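You operate a simulated robot arm through the tools that you are given. There is no shell and no other tool.

You run a simulated robot arm. Do the job below in one go: nothing can be reset, and whatever is moved stays where it is left.

## Task
Fit the outlet module that the tag names in the cable well.
Fine: slide the hood fully open, set the module in, tighten the well knob, slide the hood shut. Set down upright: what you pick out.

It is judged by the outcome, as a careful person would: the job done as asked, and still so three seconds after it is handed in. It fails if anything else is knocked over, pushed out of place, dropped, spilled or broken.

## Robot
A 7-joint arm with a two-finger parallel gripper, fixed in place. Base frame: the origin is on the floor under the middle of its stand, x ahead of it, y to its left, z up; the work surface is at about z = 0.82. Readings come in m, rad, newtons and seconds.
It reaches about 1.058 m from its shoulder. Its first joint turns from -2.897 to 2.897 rad. Payload 4.4 kg.
The tool frame sits at the grasp point between the pads (the TCP): z along the fingers, y along the line on which they close. The tips reach 0.023 m beyond it. Largest opening 0.094 m; finger width 0.038, thickness 0.01; the body of the gripper, 0.054 by 0.096 m, starts 0.039 m behind the TCP.
Orientation is that of the tool frame in the base frame, as a unit quaternion [x, y, z, w]. With the fingers straight down and closing along the base's y, the tool's x points along the base's -x, its y along +y and its z along -z.

## Interface
- The arm moves only by the tool arm_command. Its argument "targets" is a list of rows, each a list of 3 entries, a list of its own where there are three numbers: the opening, from 0 (shut) to 1 (fully open), then the shift along the tool's x, y, z in m, then the turn, a rotation vector about the tool's x, y, z in rad. In form: [[fingers, [tx, ty, tz], [rx, ry, rz]], ...]. A call has 1 to 20 rows; each row is the pose to reach, as a shift and turn from the pose commanded when the call began, along the tool's axes at that moment. A row lasts 0.2 s, in which the tool goes at most 0.05 m and 0.15 rad; a call with a longer step from one row to the next is refused whole, and so is a gripper value outside its range. Where a pose cannot be reached the arm comes as near as it can. A force on the tool above 40 N (or 10 N above the force at the start of the call, whichever is more), or a blocked arm, ends the call early, and 0.2 s more pass. The fingers move at their own pace (about 0.108 m/s each) and stop on an object; they squeeze with about 33 N. The grip force told is the motor's: it shows also when the fingers shut on nothing. Time passes only in rows, and 0.2 s behind the last, so rows that repeat a pose let the fingers close. It gives the time, the measured TCP pose, the force on the tool (base axes), the opening and the grip force at its end, in the units of the frame above (readings bear some noise), with the torque about the TCP (base axes, N m) and any sound that the robot's microphone picked up.
- Cameras (640 x 400 px; columns grow to the right, rows downward): "scene" is fixed at [0.0498, -0.6525, 1.3917]; the picture's right is [0.83, -0.56, 0.00], its down [-0.22, -0.32, -0.92] and it looks along [0.52, 0.76, -0.39] (base axes); focal length 330 px, centre (320, 200). "wrist" rides on the gripper at [0.086, 0.016, -0.075] in the tool frame; the picture's right is [-0.18, 0.98, 0.00], its down [-0.58, -0.11, -0.81] and it looks along [-0.79, -0.15, 0.59] (tool axes); focal length 243 px, centre (320, 200). There is no depth. A picture from a camera that has moved, and an enlarged one, comes with that camera's place and axes in the base frame and with its lens.
- capture(camera): a new picture of that camera. It takes no simulated time.
- enlarge(camera, box): a new picture of the part [left, top, right, bottom] of that camera's present view, enlarged. It takes no simulated time.
- sign_off(): hands the job in; it is judged then, once.

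Nothing tells you positions but the pictures and the camera data. Unless the task says otherwise, let go and move clear before handing in.

The tools are called as name(argument=value, ...) on one line, values as JSON. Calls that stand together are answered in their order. arm_command: Moves the arm, as the interface text tells. Its arguments: {"type":"object","properties":{"targets":{"type":"array","items":{"type":"array"}}},"required":["targets"]} The other tools are called the same way: capture (camera) takes a picture; enlarge (camera, box) takes an enlarged picture of a part of a camera's view; sign_off () hands the job in.

At the start:

```text
time_s: 0.0
tool_pos: [0.5453, 0.3254, 1.0927]
tool_rot: [0.001, 1.0, 0.0, 0.0]
ft_force: [0.9, -0.2, 0.0]
torque: [-0.01, -0.01, 0.02]
gripper_width: 0.094
finger_force: 0.1
```

scene: 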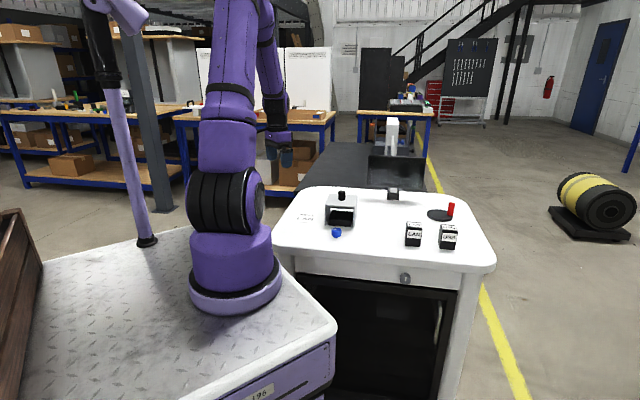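
wrist: 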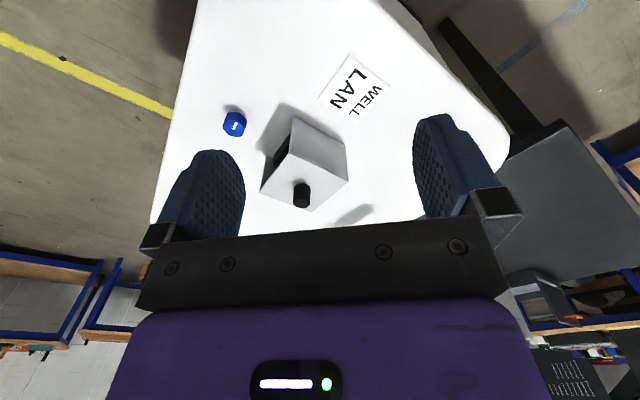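

I see a white table with a small grey box (probably the well with its hood), a blue knob, a tag reading "WELL LAN", and some black modules to the right. I'll enlarge the views before I move anything.

enlarge(camera="scene", box=[280, 170, 400, 245])

enlarge(camera="scene", box=[370, 170, 490, 260])

enlarge(camera="wrist", box=[200, 40, 420, 230])

```text
5.33 times, centred on (340, 208) of scene
camera zoom: at [0.0498, -0.6525, 1.3917], right [0.83, -0.56, 0.0], down [-0.22, -0.32, -0.92], along [0.52, 0.76, -0.39], focal length 1761 px, centre (213, 160)
```

zoom: 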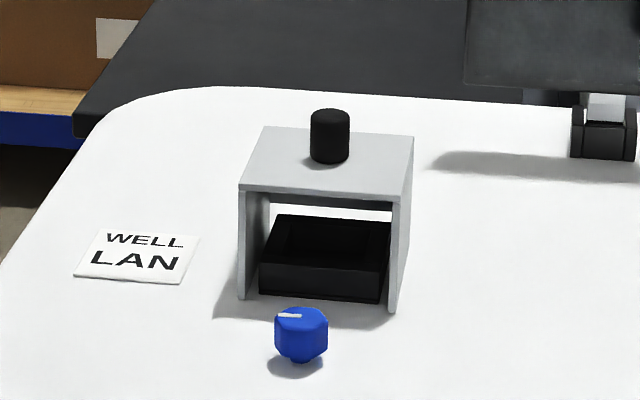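

```text
4.44 times, centred on (430, 215) of scene
camera zoom: at [0.0498, -0.6525, 1.3917], right [0.83, -0.56, 0.0], down [-0.22, -0.32, -0.92], along [0.52, 0.76, -0.39], focal length 1467 px, centre (-169, 133)
```

zoom: 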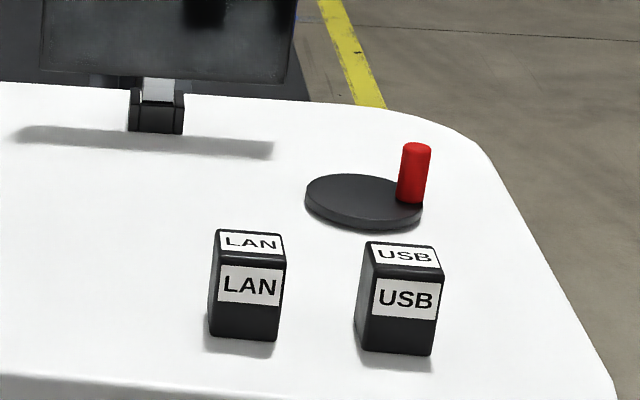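

```text
2.11 times, centred on (310, 135) of wrist
camera zoom: at [0.4588, 0.3415, 1.1693], right [0.18, 0.98, 0.0], down [0.58, -0.11, 0.81], along [0.79, -0.15, -0.59], focal length 511 px, centre (341, 337)
```

zoom: 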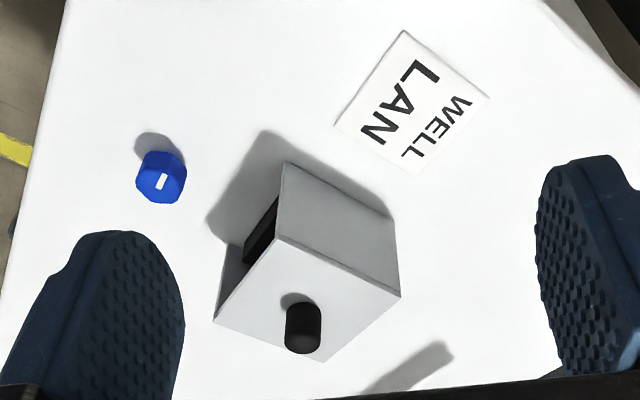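

The tag reads "WELL LAN", so LAN is the module I need. The hood is a roughly 0.108 m square box turned about 45°, centred near (0.77, 0.25), with a peg on top; the blue knob is in front of it, near (0.67, 0.155). Next I'll turn the gripper and move it back to look into the hood from the front.

arm_command(targets=[[1, [0.0075, -0.0425, 0.003], [0, 0, -0.131]], [1, [0.015, -0.085, 0.006], [0, 0, -0.262]], [1, [0.0225, -0.1275, 0.009], [0, 0, -0.393]], [1, [0.03, -0.17, 0.012], [0, 0, -0.524]], [1, [0.0375, -0.2125, 0.015], [0, 0, -0.654]], [1, [0.045, -0.255, 0.018], [0, 0, -0.785]], [1, [0.045, -0.255, 0.018], [0, 0, -0.785]]])

capture(camera="wrist")

capture(camera="scene")

```text
time_s: 1.6
tool_pos: [0.5125, 0.0758, 1.0797]
tool_rot: [-0.383, 0.924, 0.001, 0.001]
ft_force: [0.6, -0.6, -0.3]
torque: [0.02, -0.01, 0.02]
gripper_width: 0.094
finger_force: 0.1
out of reach, approached as far as the arm can: row 6, 7
```

```text
taken
camera wrist: at [0.4406, 0.0258, 1.1564], right [-0.57, 0.82, 0.0], down [0.49, 0.33, 0.81], along [0.66, 0.46, -0.59], focal length 243 px, centre (320, 200)
```

wrist: 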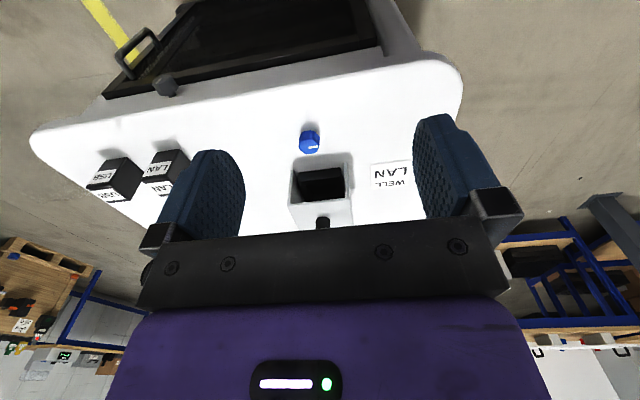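

```text
taken
```

scene: 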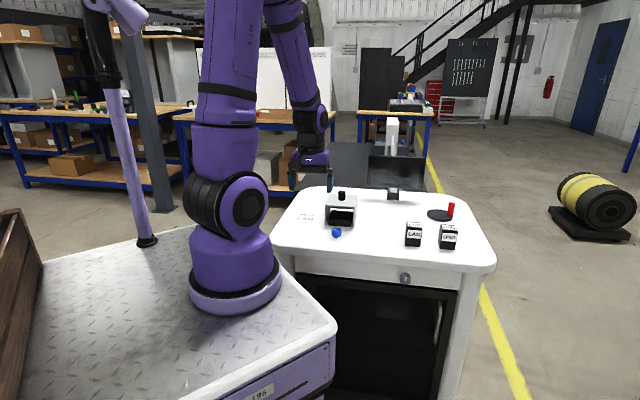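

The camera now faces the front of the hood. I'll enlarge to see the well inside it, the knob and the modules.

enlarge(camera="wrist", box=[260, 110, 420, 230])

enlarge(camera="wrist", box=[70, 120, 230, 230])

```text
3.33 times, centred on (340, 170) of wrist
camera zoom: at [0.4406, 0.0258, 1.1564], right [-0.57, 0.82, 0.0], down [0.49, 0.33, 0.81], along [0.66, 0.46, -0.59], focal length 809 px, centre (253, 300)
```

zoom: 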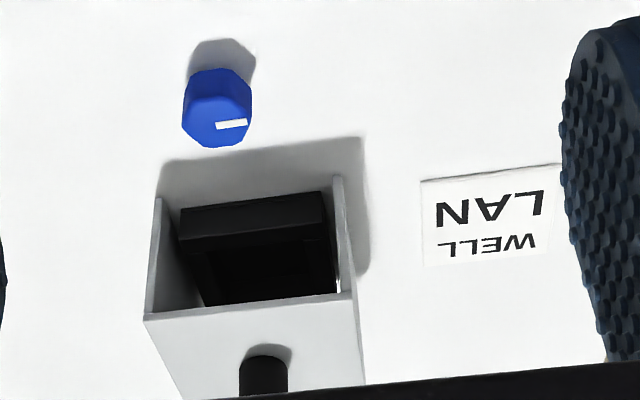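

```text
3.64 times, centred on (150, 175) of wrist
camera zoom: at [0.4406, 0.0258, 1.1564], right [-0.57, 0.82, 0.0], down [0.49, 0.33, 0.81], along [0.66, 0.46, -0.59], focal length 882 px, centre (938, 291)
```

zoom: 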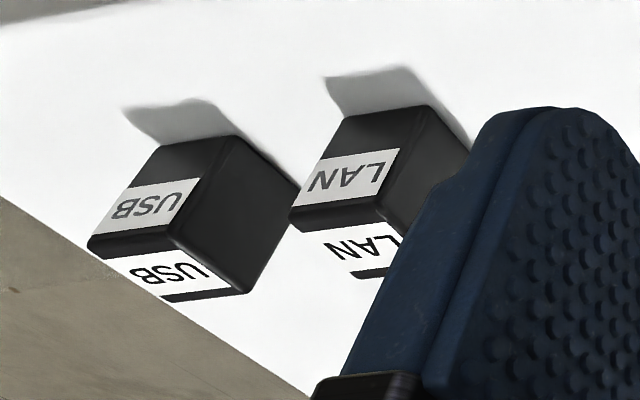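

The well under the hood looks like an empty black socket. The modules stand to the right, and the knob's white mark points to the well's left. Next I'll move above the peg on top of the hood, near (0.771, 0.253), and stay clear of it.

arm_command(targets=[[0.7, [-0.044, -0.008, 0.01], [0, 0, 0]], [0.7, [-0.088, -0.016, 0.02], [0, 0, 0]], [0.7, [-0.132, -0.025, 0.03], [0, 0, 0]], [0.7, [-0.176, -0.033, 0.04], [0, 0, 0]], [0.7, [-0.22, -0.041, 0.05], [0, 0, 0]], [0.7, [-0.264, -0.049, 0.06], [0, 0, 0]], [0.7, [-0.308, -0.0576, 0.07], [0, 0, 0]], [0.7, [-0.308, -0.0576, 0.07], [0, 0, 0]]])

capture(camera="wrist")

enlarge(camera="scene", box=[280, 150, 440, 250])

```text
time_s: 3.4
tool_pos: [0.7728, 0.2537, 1.0106]
tool_rot: [-0.383, 0.924, 0.0, 0.0]
ft_force: [0.3, 0.4, -0.2]
torque: [0.0, 0.0, 0.03]
gripper_width: 0.0656
finger_force: 0.1
```

```text
taken
camera wrist: at [0.6998, 0.2039, 1.0865], right [-0.56, 0.83, 0.0], down [0.49, 0.33, 0.81], along [0.67, 0.46, -0.59], focal length 243 px, centre (320, 200)
```

wrist: 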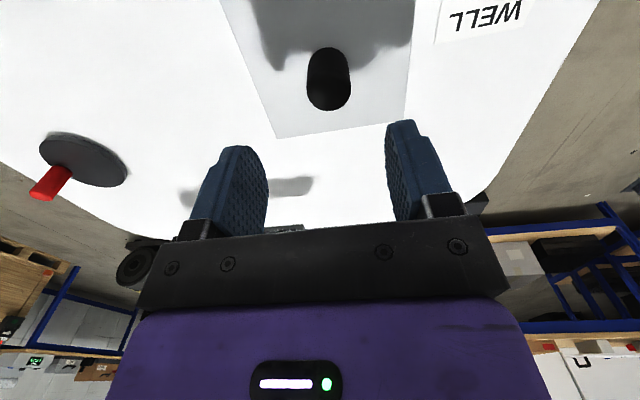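

```text
4.00 times, centred on (360, 200) of scene
camera zoom: at [0.0498, -0.6525, 1.3917], right [0.83, -0.56, 0.0], down [-0.22, -0.32, -0.92], along [0.52, 0.76, -0.39], focal length 1320 px, centre (160, 200)
```

zoom: 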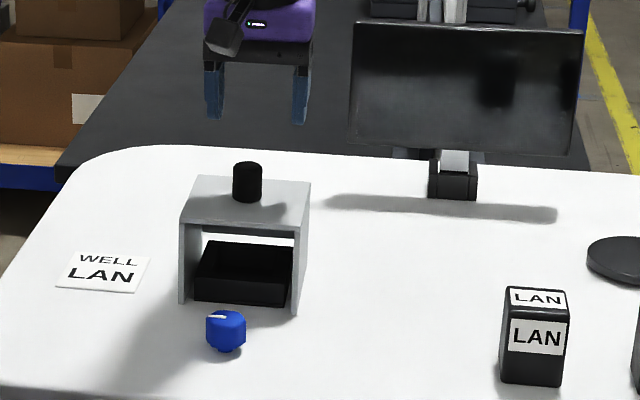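

The wrist view puts the peg about 6 mm along tool +y from my axis. I'll correct that, lower around the peg and close on it.

arm_command(targets=[[0.7, [0.0, 0.006, 0.01], [0, 0, 0]], [0.7, [0.0, 0.006, 0.04], [0, 0, 0]], [0.7, [0.0, 0.006, 0.06], [0, 0, 0]], [0.7, [0.0, 0.006, 0.074], [0, 0, 0]], [0.7, [0.0, 0.006, 0.074], [0, 0, 0]]])

capture(camera="wrist")

enlarge(camera="scene", box=[280, 150, 440, 250])

```text
time_s: 4.6
tool_pos: [0.7666, 0.2552, 0.936]
tool_rot: [-0.383, 0.924, 0.0, 0.0]
ft_force: [0.5, 0.5, 0.1]
torque: [0.01, -0.01, 0.05]
gripper_width: 0.0658
finger_force: 0.0
```

```text
taken
camera wrist: at [0.6946, 0.2064, 1.0116], right [-0.56, 0.83, 0.0], down [0.49, 0.33, 0.81], along [0.67, 0.46, -0.59], focal length 243 px, centre (320, 200)
```

wrist: 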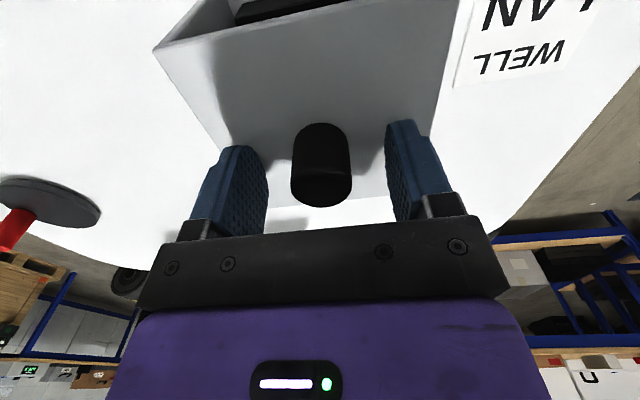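

```text
4.00 times, centred on (360, 200) of scene
camera zoom: at [0.0498, -0.6525, 1.3917], right [0.83, -0.56, 0.0], down [-0.22, -0.32, -0.92], along [0.52, 0.76, -0.39], focal length 1320 px, centre (160, 200)
```

zoom: 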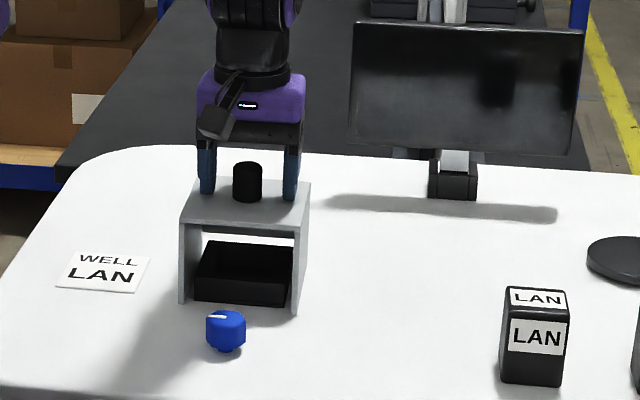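

The fingers are on either side of the peg, and its top is level with the TCP. Closing now.

arm_command(targets=[[0, [0, 0, 0], [0, 0, 0]], [0, [0, 0, 0], [0, 0, 0]], [0, [0, 0, 0], [0, 0, 0]]])

```text
time_s: 5.4
tool_pos: [0.7656, 0.2568, 0.9355]
tool_rot: [-0.383, 0.924, 0.0, 0.001]
ft_force: [-7.0, 6.2, -2.4]
torque: [-0.31, -0.4, 0.03]
gripper_width: 0.0275
finger_force: 45.2
```

The peg is gripped, with the fingers 0.0275 m apart. I'll try a gentle slide away from the knob along the hood's axis (tool -x), with a small shift to relieve the sideways load.

arm_command(targets=[[0, [0, 0.002, 0], [0, 0, 0]], [0, [-0.006, 0.002, 0], [0, 0, 0]], [0, [-0.012, 0.002, 0], [0, 0, 0]], [0, [-0.018, 0.002, 0], [0, 0, 0]], [0, [-0.024, 0.002, 0], [0, 0, 0]]])

enlarge(camera="scene", box=[280, 150, 440, 250])

```text
time_s: 6.6
tool_pos: [0.783, 0.2745, 0.936]
tool_rot: [-0.384, 0.923, 0.0, 0.001]
ft_force: [3.2, -3.8, -6.3]
torque: [0.54, 0.16, -0.14]
gripper_width: 0.0274
finger_force: 45.2
```

```text
4.00 times, centred on (360, 200) of scene
camera zoom: at [0.0498, -0.6525, 1.3917], right [0.83, -0.56, 0.0], down [-0.22, -0.32, -0.92], along [0.52, 0.76, -0.39], focal length 1320 px, centre (160, 200)
```

zoom: 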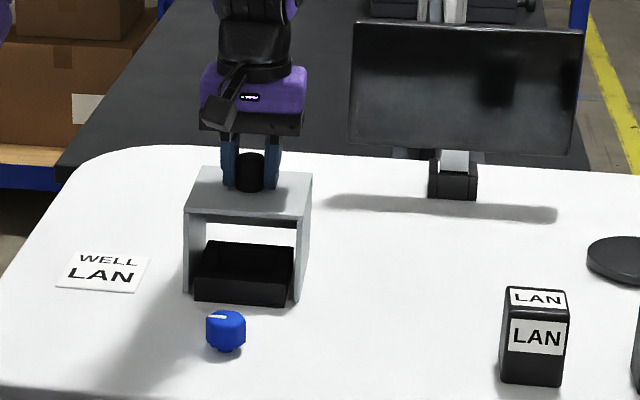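

The hood slides easily along that line. I'll keep going until it meets its end stop.

arm_command(targets=[[0, [-0.008, -0.001, 0], [0, 0, 0]], [0, [-0.016, -0.001, 0], [0, 0, 0]], [0, [-0.024, -0.001, 0], [0, 0, 0]], [0, [-0.032, -0.001, 0], [0, 0, 0]], [0, [-0.04, -0.001, 0], [0, 0, 0]], [0, [-0.048, -0.001, 0], [0, 0, 0]], [0, [-0.056, -0.001, 0], [0, 0, 0]], [0, [-0.064, -0.001, 0], [0, 0, 0]]])

enlarge(camera="scene", box=[280, 150, 440, 250])

capture(camera="wrist")

```text
time_s: 8.4
tool_pos: [0.8286, 0.3199, 0.9363]
tool_rot: [-0.383, 0.924, 0.001, 0.0]
ft_force: [3.0, -4.0, -9.9]
torque: [-0.63, -0.36, -0.12]
gripper_width: 0.0275
finger_force: 45.1
```

```text
4.00 times, centred on (360, 200) of scene
camera zoom: at [0.0498, -0.6525, 1.3917], right [0.83, -0.56, 0.0], down [-0.22, -0.32, -0.92], along [0.52, 0.76, -0.39], focal length 1320 px, centre (160, 200)
```

zoom: 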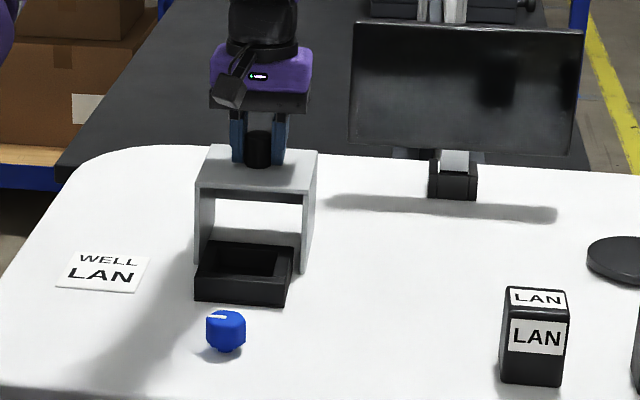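

```text
taken
camera wrist: at [0.7561, 0.2696, 1.0116], right [-0.56, 0.83, 0.0], down [0.49, 0.33, 0.81], along [0.67, 0.46, -0.59], focal length 243 px, centre (320, 200)
```

wrist: 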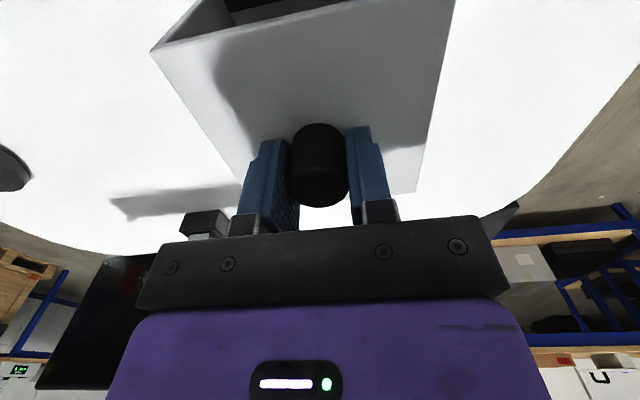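

The hood has moved about 0.09 m and the well is mostly uncovered. I'll keep going until it stops, easing the vertical load slightly.

arm_command(targets=[[0, [-0.006, -0.001, 0.001], [0, 0, 0]], [0, [-0.012, -0.001, 0.001], [0, 0, 0]], [0, [-0.018, -0.001, 0.001], [0, 0, 0]], [0, [-0.024, -0.001, 0.001], [0, 0, 0]], [0, [-0.03, -0.001, 0.001], [0, 0, 0]], [0, [-0.036, -0.001, 0.001], [0, 0, 0]], [0, [-0.042, -0.001, 0.001], [0, 0, 0]], [0, [-0.048, -0.001, 0.001], [0, 0, 0]]])

enlarge(camera="scene", box=[280, 150, 440, 250])

```text
time_s: 10.2
tool_pos: [0.8623, 0.3535, 0.9356]
tool_rot: [-0.383, 0.924, 0.0, 0.001]
ft_force: [-2.9, 1.3, 18.1]
torque: [0.5, 0.38, -0.07]
gripper_width: 0.0276
finger_force: 45.3
```

```text
4.00 times, centred on (360, 200) of scene
camera zoom: at [0.0498, -0.6525, 1.3917], right [0.83, -0.56, 0.0], down [-0.22, -0.32, -0.92], along [0.52, 0.76, -0.39], focal length 1320 px, centre (160, 200)
```

zoom: 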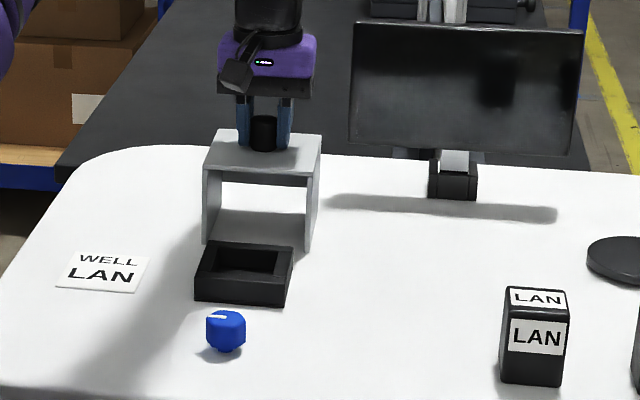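

There's no stop yet at about 0.137 m of travel. I'll keep sliding in small steps and take off the downward pressure.

arm_command(targets=[[0, [0, 0, -0.0007], [0, 0, 0]], [0, [-0.005, 0, -0.0007], [0, 0, 0]], [0, [-0.01, 0, -0.0007], [0, 0, 0]], [0, [-0.015, 0, -0.0007], [0, 0, 0]], [0, [-0.02, 0, -0.0007], [0, 0, 0]]])

enlarge(camera="scene", box=[280, 150, 440, 250])

capture(camera="wrist")

```text
time_s: 11.4
tool_pos: [0.8724, 0.3633, 0.935]
tool_rot: [-0.383, 0.924, -0.003, -0.005]
ft_force: [-18.8, -13.6, 17.1]
torque: [-0.86, 0.13, 0.1]
gripper_width: 0.0275
finger_force: 44.7
stopped in row 5: the force on the tool passed its limit at 47 N (the readings are from after the stop); the commanded pose is now the measured one
```

```text
4.00 times, centred on (360, 200) of scene
camera zoom: at [0.0498, -0.6525, 1.3917], right [0.83, -0.56, 0.0], down [-0.22, -0.32, -0.92], along [0.52, 0.76, -0.39], focal length 1320 px, centre (160, 200)
```

zoom: 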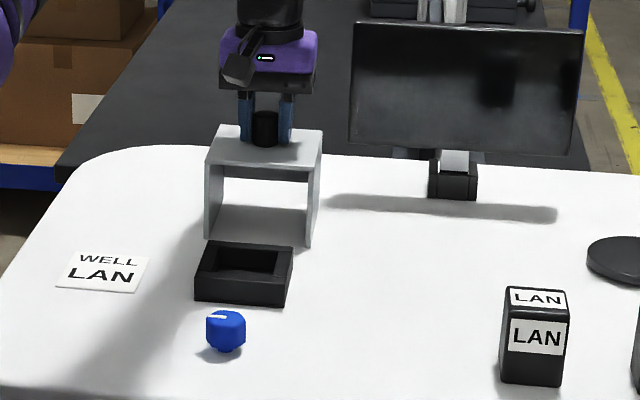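

```text
taken
camera wrist: at [0.8008, 0.3142, 1.0123], right [-0.56, 0.83, 0.0], down [0.49, 0.34, 0.8], along [0.66, 0.45, -0.6], focal length 243 px, centre (320, 200)
```

wrist: 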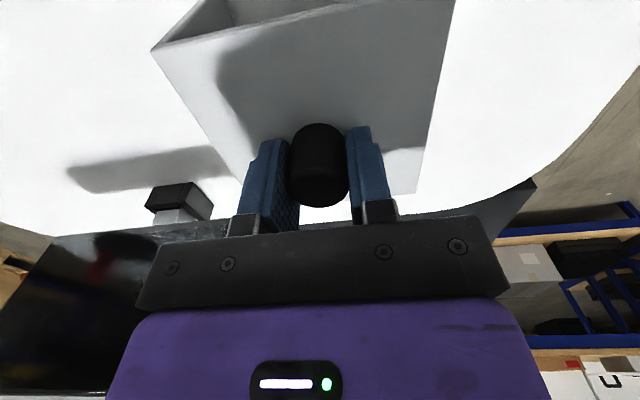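

The stop came at 47 N after about 0.15 m of travel, so the hood is fully open. I'll release the peg and go straight up.

arm_command(targets=[[0.6, [0, 0, 0], [0, 0, 0]], [0.6, [0, 0, 0], [0, 0, 0]], [0.6, [0, 0, 0], [0, 0, 0]], [0.6, [0, 0, -0.03], [0, 0, 0]], [0.6, [0, 0, -0.07], [0, 0, 0]], [0.6, [0, 0, -0.11], [0, 0, 0]], [0.6, [0, 0, -0.11], [0, 0, 0]]])

enlarge(camera="scene", box=[280, 150, 440, 250])

capture(camera="wrist")

```text
time_s: 13.0
tool_pos: [0.8748, 0.3637, 1.0437]
tool_rot: [-0.383, 0.924, -0.002, -0.004]
ft_force: [0.1, -0.1, -0.6]
torque: [0.01, 0.01, -0.01]
gripper_width: 0.0564
finger_force: 0.1
```

```text
4.00 times, centred on (360, 200) of scene
camera zoom: at [0.0498, -0.6525, 1.3917], right [0.83, -0.56, 0.0], down [-0.22, -0.32, -0.92], along [0.52, 0.76, -0.39], focal length 1320 px, centre (160, 200)
```

zoom: 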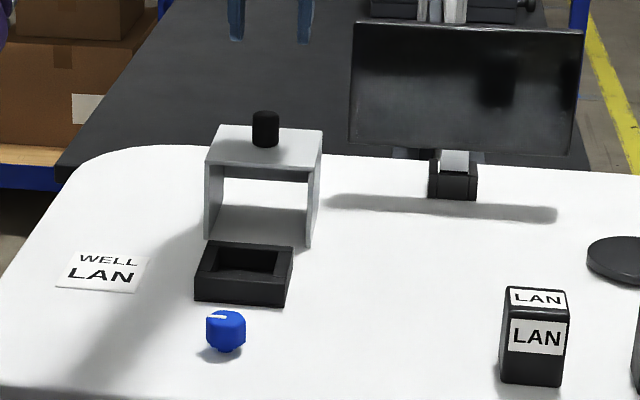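

```text
taken
camera wrist: at [0.8033, 0.3154, 1.1196], right [-0.56, 0.83, 0.0], down [0.49, 0.34, 0.8], along [0.66, 0.45, -0.6], focal length 243 px, centre (320, 200)
```

wrist: 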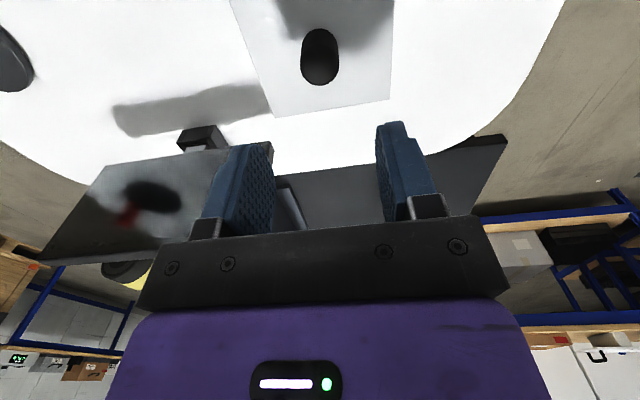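

The hood stayed open. I'll correct the small tilt and pull back to look straight into the open well.

arm_command(targets=[[1, [0.042, -0.001, -0.001], [0, -0.009, 0]], [1, [0.085, -0.002, -0.002], [0, -0.009, 0]], [1, [0.127, -0.003, -0.003], [0, -0.009, 0]], [1, [0.169, -0.004, -0.004], [0, -0.009, 0]], [1, [0.212, -0.005, -0.005], [0, -0.009, 0]], [1, [0.254, -0.006, -0.006], [0, -0.009, 0]], [1, [0.254, -0.006, -0.006], [0, -0.009, 0]]])

capture(camera="wrist")

enlarge(camera="wrist", box=[260, 40, 400, 140])

```text
time_s: 14.6
tool_pos: [0.7009, 0.183, 1.0525]
tool_rot: [-0.383, 0.924, 0.001, 0.001]
ft_force: [-0.4, -0.1, 0.9]
torque: [-0.03, 0.03, -0.01]
gripper_width: 0.0941
finger_force: 0.1
```

```text
taken
camera wrist: at [0.6276, 0.1318, 1.1285], right [-0.56, 0.83, 0.0], down [0.49, 0.33, 0.81], along [0.67, 0.46, -0.59], focal length 243 px, centre (320, 200)
```

wrist: 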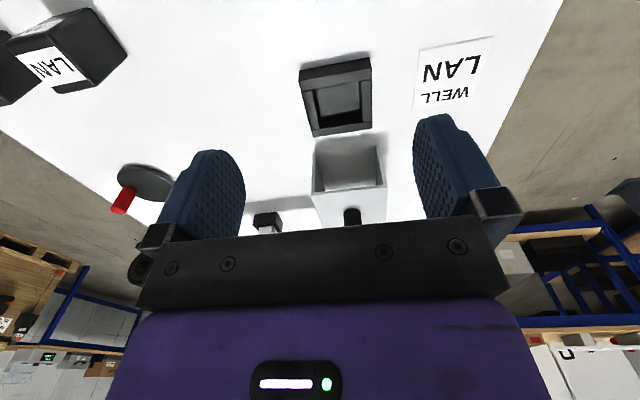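

```text
4.00 times, centred on (330, 90) of wrist
camera zoom: at [0.6276, 0.1318, 1.1285], right [-0.56, 0.83, 0.0], down [0.49, 0.33, 0.81], along [0.67, 0.46, -0.59], focal length 970 px, centre (280, 640)
```

zoom: 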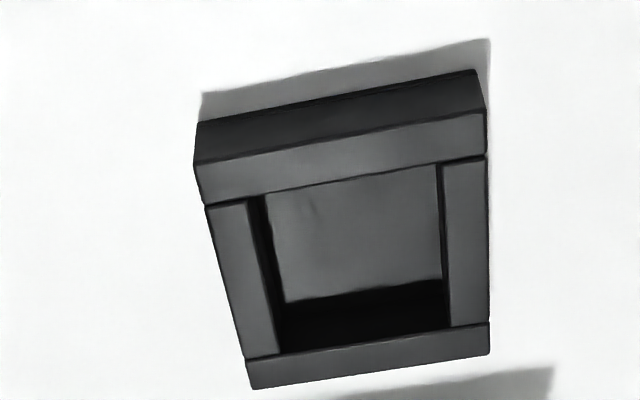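

The well is an empty socket: outer about 0.084 m square, inner about 0.058 m, rim at z ≈ 0.846, centred at about (0.7636, 0.254) and squared to 45°. Next I'll look at the LAN module from close up.

arm_command(targets=[[1, [0.0134, -0.0415, 0], [0, 0, 0]], [1, [0.0269, -0.083, 0], [0, 0, 0]], [1, [0.0403, -0.1245, 0], [0, 0, 0]], [1, [0.0537, -0.166, 0], [0, 0, 0]], [1, [0.0672, -0.2075, 0], [0, 0, 0]], [1, [0.0806, -0.249, 0], [0, 0, 0]], [1, [0.0806, -0.249, 0], [0, 0, 0]]])

capture(camera="wrist")

enlarge(camera="wrist", box=[240, 20, 400, 140])

```text
time_s: 16.2
tool_pos: [0.8206, -0.054, 1.0518]
tool_rot: [-0.383, 0.924, 0.001, 0.0]
ft_force: [-0.1, 0.1, 0.0]
torque: [-0.03, 0.01, 0.0]
gripper_width: 0.0939
finger_force: 0.0
```

```text
taken
camera wrist: at [0.7474, -0.1034, 1.1271], right [-0.56, 0.83, 0.0], down [0.49, 0.33, 0.81], along [0.67, 0.46, -0.59], focal length 243 px, centre (320, 200)
```

wrist: 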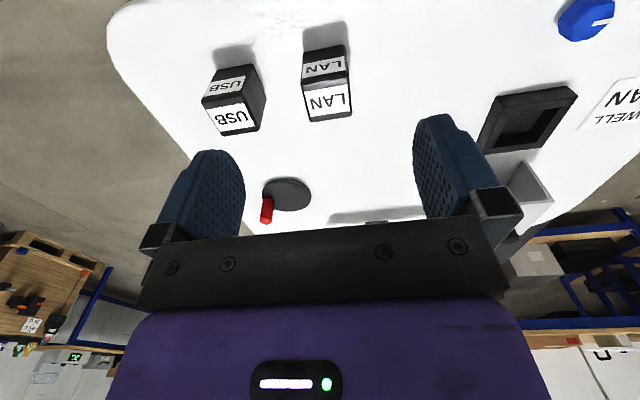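

```text
3.33 times, centred on (320, 80) of wrist
camera zoom: at [0.7474, -0.1034, 1.1271], right [-0.56, 0.83, 0.0], down [0.49, 0.33, 0.81], along [0.67, 0.46, -0.59], focal length 809 px, centre (320, 600)
```

zoom: 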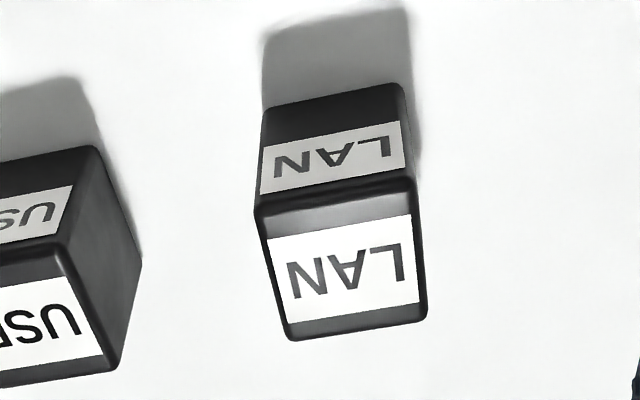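

The LAN module is about 0.048 × 0.048 × 0.066 m, centred at about (0.863, -0.014) and also at 45°. I'll move over it and stop just above to check the alignment.

arm_command(targets=[[0.85, [-0.029, -0.001, 0.01], [0, 0, 0]], [0.85, [-0.0586, -0.0018, 0.03], [0, 0, 0]], [0.85, [-0.0586, -0.0018, 0.07], [0, 0, 0]], [0.85, [-0.0586, -0.0018, 0.102], [0, 0, 0]], [0.85, [-0.0586, -0.0018, 0.102], [0, 0, 0]]])

capture(camera="wrist")

enlarge(camera="scene", box=[370, 170, 490, 260])

```text
time_s: 17.4
tool_pos: [0.8598, -0.0121, 0.9495]
tool_rot: [-0.382, 0.924, 0.001, 0.0]
ft_force: [-0.5, 0.3, 0.1]
torque: [0.0, -0.01, 0.02]
gripper_width: 0.08
finger_force: 0.0
```

```text
taken
camera wrist: at [0.7884, -0.0622, 1.0255], right [-0.56, 0.83, 0.0], down [0.49, 0.33, 0.81], along [0.67, 0.46, -0.59], focal length 243 px, centre (320, 200)
```

wrist: 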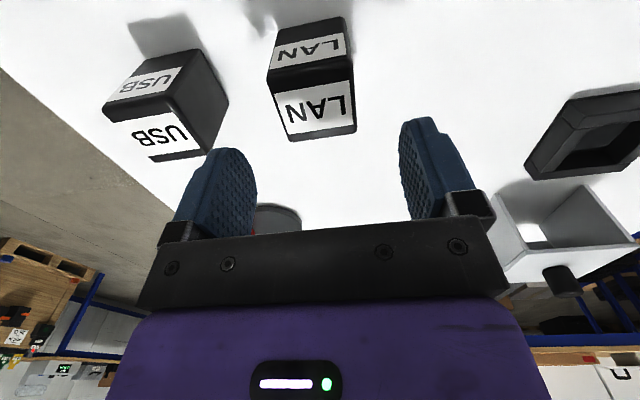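

```text
4.44 times, centred on (430, 215) of scene
camera zoom: at [0.0498, -0.6525, 1.3917], right [0.83, -0.56, 0.0], down [-0.22, -0.32, -0.92], along [0.52, 0.76, -0.39], focal length 1467 px, centre (-169, 133)
```

zoom: 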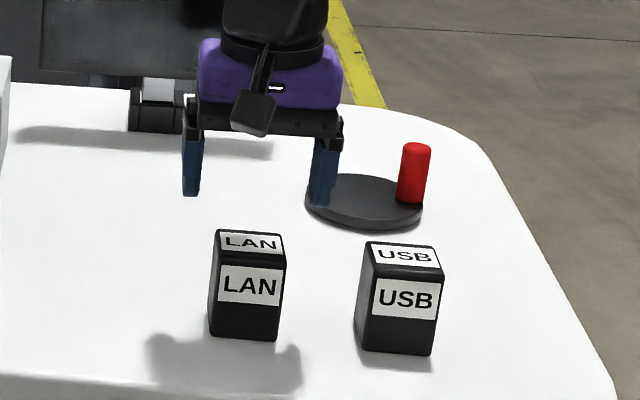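

I'm above the module with about 4 mm of sideways error. I'll correct that, descend until the pads are on its upper part, and check before closing.

arm_command(targets=[[0.85, [-0.003, -0.004, 0.005], [0, 0, 0]], [0.85, [-0.003, -0.004, 0.03], [0, 0, 0]], [0.85, [-0.003, -0.004, 0.055], [0, 0, 0]], [0.85, [-0.003, -0.004, 0.077], [0, 0, 0]], [0.85, [-0.003, -0.004, 0.077], [0, 0, 0]]])

capture(camera="wrist")

enlarge(camera="scene", box=[370, 170, 490, 260])

```text
time_s: 18.6
tool_pos: [0.8642, -0.0126, 0.8726]
tool_rot: [-0.383, 0.924, 0.001, 0.001]
ft_force: [0.1, -0.1, 0.0]
torque: [0.0, -0.03, 0.02]
gripper_width: 0.08
finger_force: 0.0
```

```text
taken
camera wrist: at [0.7926, -0.0628, 0.9477], right [-0.56, 0.83, 0.0], down [0.49, 0.33, 0.81], along [0.67, 0.46, -0.59], focal length 243 px, centre (320, 200)
```

wrist: 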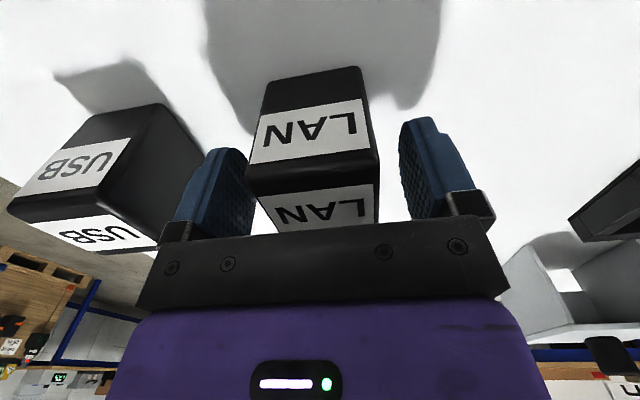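

```text
4.44 times, centred on (430, 215) of scene
camera zoom: at [0.0498, -0.6525, 1.3917], right [0.83, -0.56, 0.0], down [-0.22, -0.32, -0.92], along [0.52, 0.76, -0.39], focal length 1467 px, centre (-169, 133)
```

zoom: 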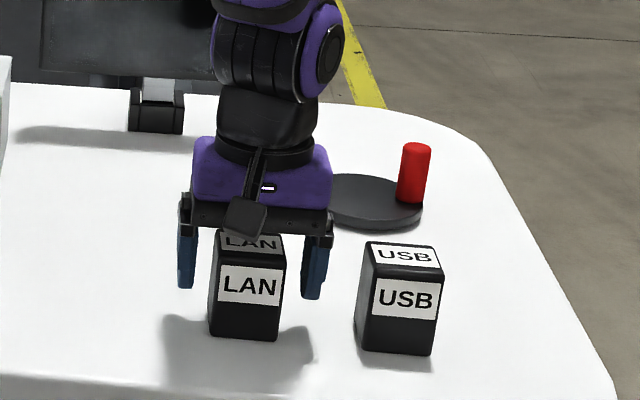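

The module sits centred between the fingers to within about 1 mm. Closing on it now.

arm_command(targets=[[0, [0, -0.001, 0], [0, 0, 0]], [0, [0, -0.001, 0], [0, 0, 0]], [0, [0, -0.001, 0], [0, 0, 0]]])

```text
time_s: 19.4
tool_pos: [0.8648, -0.0117, 0.8725]
tool_rot: [-0.383, 0.924, 0.0, 0.001]
ft_force: [-0.8, 0.8, 0.7]
torque: [-0.01, 0.04, -0.01]
gripper_width: 0.0496
finger_force: 33.0
```

The module is gripped at 0.0496 m. I'll lift it, carry it over above the well, and check alignment before lowering.

arm_command(targets=[[0, [0, 0, -0.02], [0, 0, 0]], [0, [0, 0, -0.05], [0, 0, 0]], [0, [0, 0, -0.085], [0, 0, 0]], [0, [0, 0, -0.11], [0, 0, 0]], [0, [-0.0145, 0.0324, -0.11], [0, 0, 0]], [0, [-0.029, 0.0648, -0.11], [0, 0, 0]], [0, [-0.0436, 0.0972, -0.11], [0, 0, 0]], [0, [-0.0581, 0.1296, -0.11], [0, 0, 0]], [0, [-0.0726, 0.162, -0.11], [0, 0, 0]], [0, [-0.0872, 0.1945, -0.11], [0, 0, 0]], [0, [-0.1017, 0.2269, -0.11], [0, 0, 0]], [0, [-0.1162, 0.2593, -0.11], [0, 0, 0]], [0, [-0.1162, 0.2593, -0.11], [0, 0, 0]]])

capture(camera="wrist")

enlarge(camera="scene", box=[280, 150, 440, 250])

```text
time_s: 22.2
tool_pos: [0.7663, 0.2547, 0.9843]
tool_rot: [-0.383, 0.924, 0.001, 0.001]
ft_force: [1.2, -0.2, -0.5]
torque: [0.03, 0.03, -0.02]
gripper_width: 0.0498
finger_force: 33.1
```

```text
taken
camera wrist: at [0.6925, 0.2045, 1.0601], right [-0.56, 0.83, 0.0], down [0.49, 0.33, 0.81], along [0.67, 0.46, -0.59], focal length 243 px, centre (320, 200)
```

wrist: 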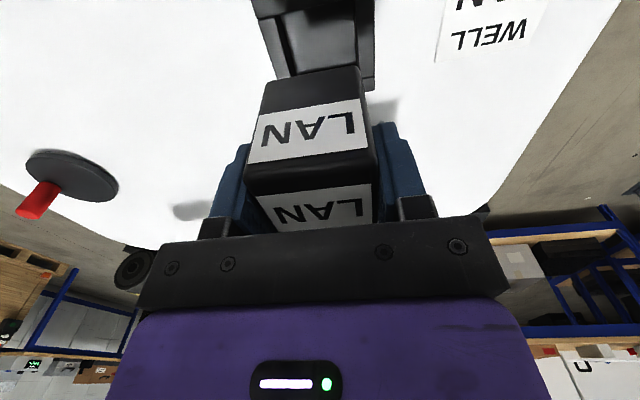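

```text
4.00 times, centred on (360, 200) of scene
camera zoom: at [0.0498, -0.6525, 1.3917], right [0.83, -0.56, 0.0], down [-0.22, -0.32, -0.92], along [0.52, 0.76, -0.39], focal length 1320 px, centre (160, 200)
```

zoom: 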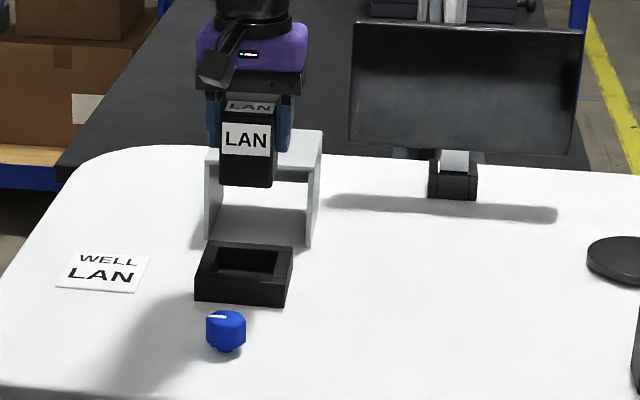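

The module is above the well. I'll enlarge both views to measure where the module sits in the grip and where the well is.

enlarge(camera="wrist", box=[240, 0, 400, 100])

enlarge(camera="wrist", box=[230, 60, 390, 230])

enlarge(camera="scene", box=[315, 165, 375, 235])

```text
4.00 times, centred on (320, 50) of wrist
camera zoom: at [0.6925, 0.2045, 1.0601], right [-0.56, 0.83, 0.0], down [0.49, 0.33, 0.81], along [0.67, 0.46, -0.59], focal length 970 px, centre (320, 800)
```

zoom: 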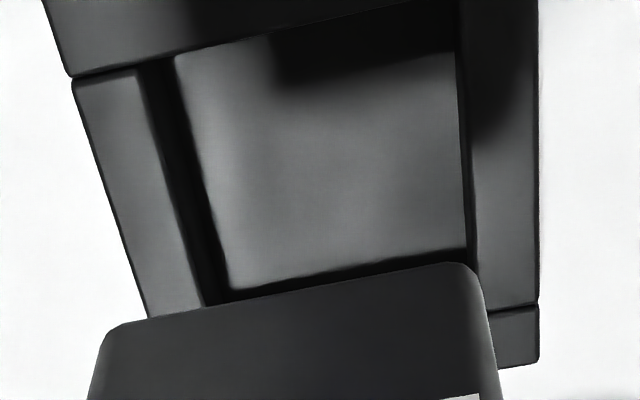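

```text
2.35 times, centred on (310, 145) of wrist
camera zoom: at [0.6925, 0.2045, 1.0601], right [-0.56, 0.83, 0.0], down [0.49, 0.33, 0.81], along [0.67, 0.46, -0.59], focal length 571 px, centre (344, 329)
```

zoom: 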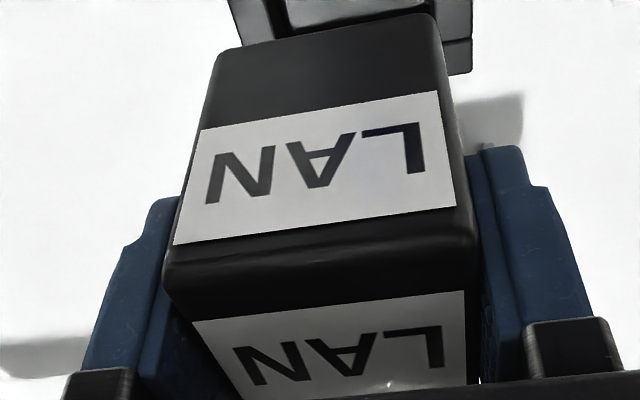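

```text
5.71 times, centred on (345, 200) of scene
camera zoom: at [0.0498, -0.6525, 1.3917], right [0.83, -0.56, 0.0], down [-0.22, -0.32, -0.92], along [0.52, 0.76, -0.39], focal length 1886 px, centre (177, 200)
```

zoom: 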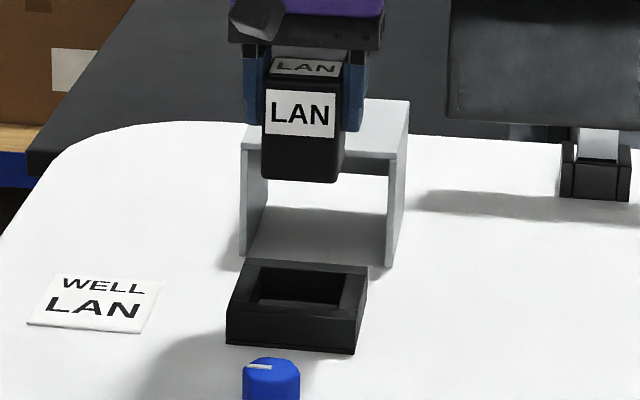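

The module is centred in the grip and the well is offset by only about 1 mm (tool +x 0.8 mm, +y 1.1 mm). I'll apply that and lower slowly into the socket.

arm_command(targets=[[0, [0.0008, 0.0011, 0.01], [0, 0, 0]], [0, [0.0008, 0.0011, 0.035], [0, 0, 0]], [0, [0.0008, 0.0011, 0.055], [0, 0, 0]], [0, [0.0008, 0.0011, 0.07], [0, 0, 0]], [0, [0.0008, 0.0011, 0.078], [0, 0, 0]], [0, [0.0008, 0.0011, 0.084], [0, 0, 0]], [0, [0.0008, 0.0011, 0.089], [0, 0, 0]], [0, [0.0008, 0.0011, 0.093], [0, 0, 0]], [0, [0.0008, 0.0011, 0.097], [0, 0, 0]], [0, [0.0008, 0.0011, 0.1], [0, 0, 0]]])

capture(camera="wrist")

enlarge(camera="scene", box=[315, 165, 375, 235])

```text
time_s: 24.4
tool_pos: [0.7652, 0.2532, 0.8838]
tool_rot: [-0.382, 0.924, 0.0, 0.001]
ft_force: [-0.4, -0.1, -1.5]
torque: [0.03, -0.01, 0.0]
gripper_width: 0.0496
finger_force: 32.5
```

```text
taken
camera wrist: at [0.6925, 0.2029, 0.9587], right [-0.56, 0.83, 0.0], down [0.49, 0.33, 0.81], along [0.67, 0.46, -0.59], focal length 243 px, centre (320, 200)
```

wrist: 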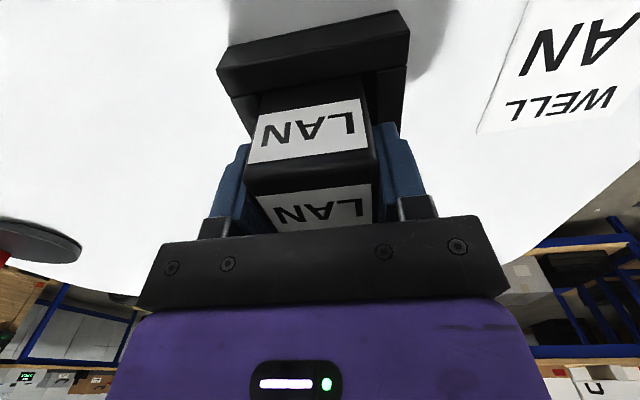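

```text
5.71 times, centred on (345, 200) of scene
camera zoom: at [0.0498, -0.6525, 1.3917], right [0.83, -0.56, 0.0], down [-0.22, -0.32, -0.92], along [0.52, 0.76, -0.39], focal length 1886 px, centre (177, 200)
```

zoom: 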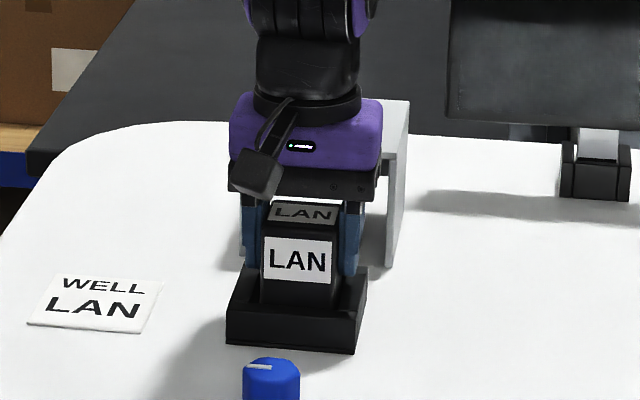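

The module has gone below the rim without touching. I'll lower in small steps and watch for floor contact.

arm_command(targets=[[0, [0, 0, 0.002], [0, 0, 0]], [0, [0, 0, 0.004], [0, 0, 0]], [0, [0, 0, 0.006], [0, 0, 0]]])

```text
time_s: 25.2
tool_pos: [0.7648, 0.254, 0.8772]
tool_rot: [-0.383, 0.924, 0.001, 0.001]
ft_force: [-0.1, 0.1, -0.8]
torque: [-0.03, -0.03, -0.02]
gripper_width: 0.0497
finger_force: 33.2
```

arm_command(targets=[[0, [0, 0, 0.001], [0, 0, 0]], [0, [0, 0, 0.002], [0, 0, 0]]])

```text
time_s: 25.8
tool_pos: [0.7647, 0.2534, 0.877]
tool_rot: [-0.382, 0.924, 0.001, 0.001]
ft_force: [-0.4, -1.6, 14.5]
torque: [-0.36, 0.28, -0.01]
gripper_width: 0.0497
finger_force: 33.0
```

The module touched the floor at TCP z ≈ 0.877, with 14 N upward. I'll ease off, release and lift straight up.

arm_command(targets=[[0, [0, 0, -0.001], [0, 0, 0]], [0.75, [0, 0, -0.001], [0, 0, 0]], [0.75, [0, 0, -0.001], [0, 0, 0]], [0.75, [0, 0, -0.001], [0, 0, 0]], [0.75, [0, 0, -0.015], [0, 0, 0]], [0.75, [0, 0, -0.045], [0, 0, 0]], [0.75, [0, 0, -0.085], [0, 0, 0]], [0.75, [0, 0, -0.125], [0, 0, 0]], [0.75, [0, 0, -0.125], [0, 0, 0]]])

capture(camera="wrist")

enlarge(camera="scene", box=[315, 165, 375, 235])

```text
time_s: 27.8
tool_pos: [0.7642, 0.2522, 0.9993]
tool_rot: [-0.383, 0.924, 0.0, 0.0]
ft_force: [-0.2, -0.1, -0.2]
torque: [-0.02, 0.0, 0.02]
gripper_width: 0.0704
finger_force: 0.1
```

```text
taken
camera wrist: at [0.6918, 0.2021, 1.0749], right [-0.56, 0.83, 0.0], down [0.49, 0.33, 0.81], along [0.67, 0.46, -0.59], focal length 243 px, centre (320, 200)
```

wrist: 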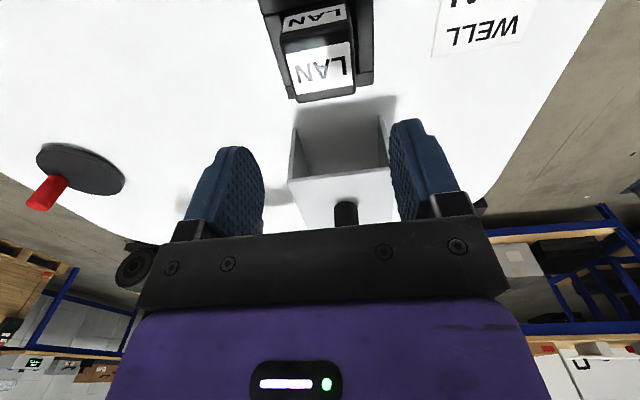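

```text
5.71 times, centred on (345, 200) of scene
camera zoom: at [0.0498, -0.6525, 1.3917], right [0.83, -0.56, 0.0], down [-0.22, -0.32, -0.92], along [0.52, 0.76, -0.39], focal length 1886 px, centre (177, 200)
```

zoom: 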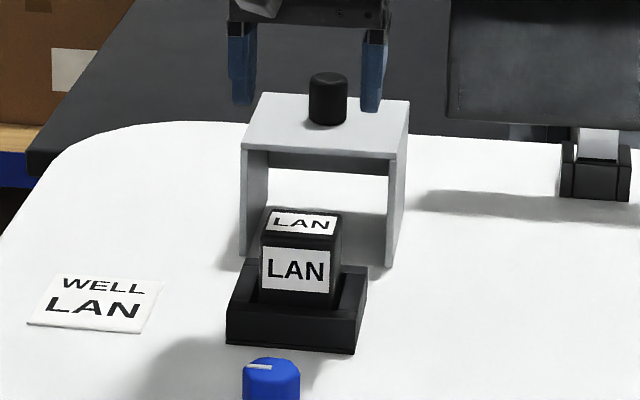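

The LAN module stands upright in the well and the hood is clear. Next is the well knob, so I'll move above it to see it closely.

arm_command(targets=[[0.75, [0.0346, -0.0005, 0.0], [0, 0, 0]], [0.75, [0.0691, -0.001, 0.005], [0, 0, 0]], [0.75, [0.1037, -0.0016, 0.01], [0, 0, 0]], [0.75, [0.1382, -0.0021, 0.02], [0, 0, 0]], [0.75, [0.1382, -0.0021, 0.02], [0, 0, 0]]])

capture(camera="wrist")

enlarge(camera="wrist", box=[270, 0, 390, 100])

enlarge(camera="scene", box=[315, 190, 375, 245])

```text
time_s: 29.0
tool_pos: [0.6676, 0.1559, 0.9796]
tool_rot: [-0.382, 0.924, 0.0, -0.001]
ft_force: [1.4, 0.0, -0.2]
torque: [-0.01, -0.01, 0.02]
gripper_width: 0.0705
finger_force: 0.0
```

```text
taken
camera wrist: at [0.5951, 0.1048, 1.056], right [-0.56, 0.83, 0.0], down [0.49, 0.33, 0.81], along [0.67, 0.46, -0.59], focal length 243 px, centre (320, 200)
```

wrist: 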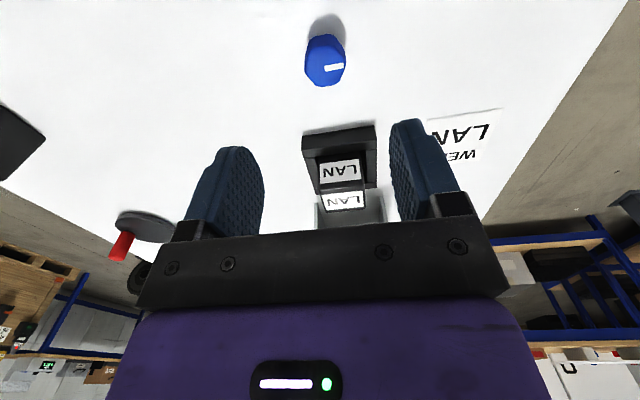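

```text
4.00 times, centred on (330, 50) of wrist
camera zoom: at [0.5951, 0.1048, 1.056], right [-0.56, 0.83, 0.0], down [0.49, 0.33, 0.81], along [0.67, 0.46, -0.59], focal length 970 px, centre (280, 800)
```

zoom: 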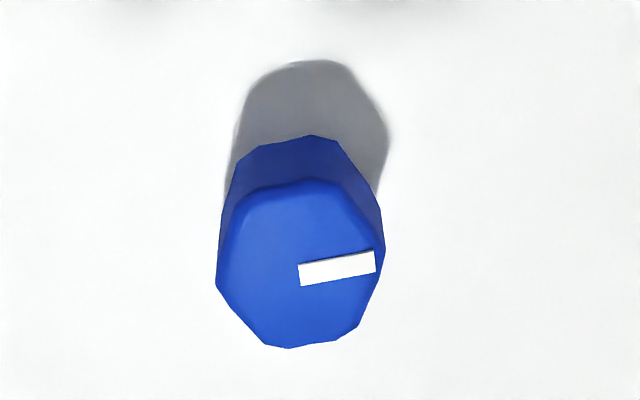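

```text
7.27 times, centred on (345, 218) of scene
camera zoom: at [0.0498, -0.6525, 1.3917], right [0.83, -0.56, 0.0], down [-0.22, -0.32, -0.92], along [0.52, 0.76, -0.39], focal length 2401 px, centre (138, 73)
```

zoom: 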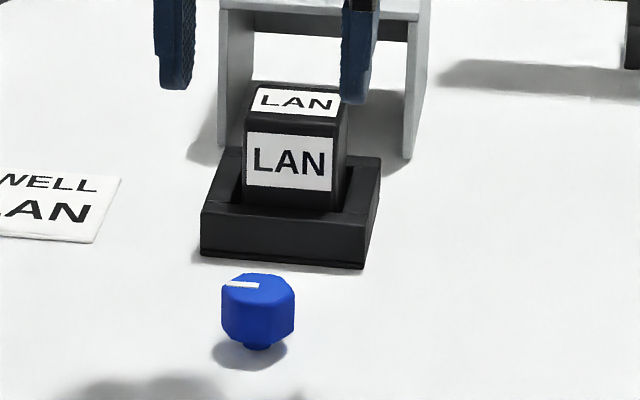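

The blue knob is centred at about (0.671, 0.163), has a 0.034 m diameter, and its top is at z ≈ 0.852. It has flat sides, so I'll centre over it, turn about 18° anticlockwise to meet the flats, come down partway and recheck.

arm_command(targets=[[0.7, [-0.003, 0.001, 0.01], [0, 0, -0.105]], [0.7, [-0.0074, 0.003, 0.03], [0, 0, -0.21]], [0.7, [-0.0074, 0.003, 0.05], [0, 0, -0.314]], [0.7, [-0.0074, 0.003, 0.05], [0, 0, -0.314]]])

capture(camera="wrist")

enlarge(camera="wrist", box=[260, 30, 400, 150])

```text
time_s: 30.0
tool_pos: [0.6693, 0.1625, 0.9294]
tool_rot: [-0.523, 0.852, 0.001, 0.001]
ft_force: [-0.2, -0.8, -0.7]
torque: [0.0, 0.0, 0.03]
gripper_width: 0.0661
finger_force: 0.1
```

```text
taken
camera wrist: at [0.6168, 0.0919, 1.0052], right [-0.79, 0.61, 0.0], down [0.36, 0.47, 0.81], along [0.49, 0.64, -0.59], focal length 243 px, centre (320, 200)
```

wrist: 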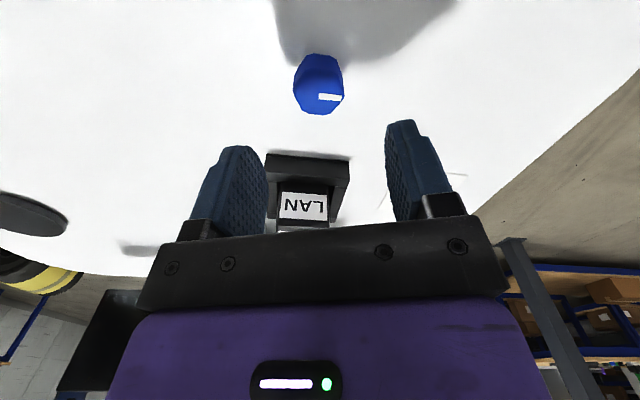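

```text
3.33 times, centred on (330, 90) of wrist
camera zoom: at [0.6168, 0.0919, 1.0052], right [-0.79, 0.61, 0.0], down [0.36, 0.47, 0.81], along [0.49, 0.64, -0.59], focal length 809 px, centre (287, 567)
```

zoom: 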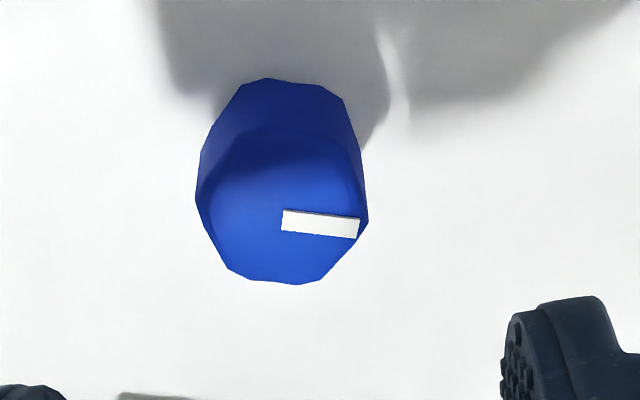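

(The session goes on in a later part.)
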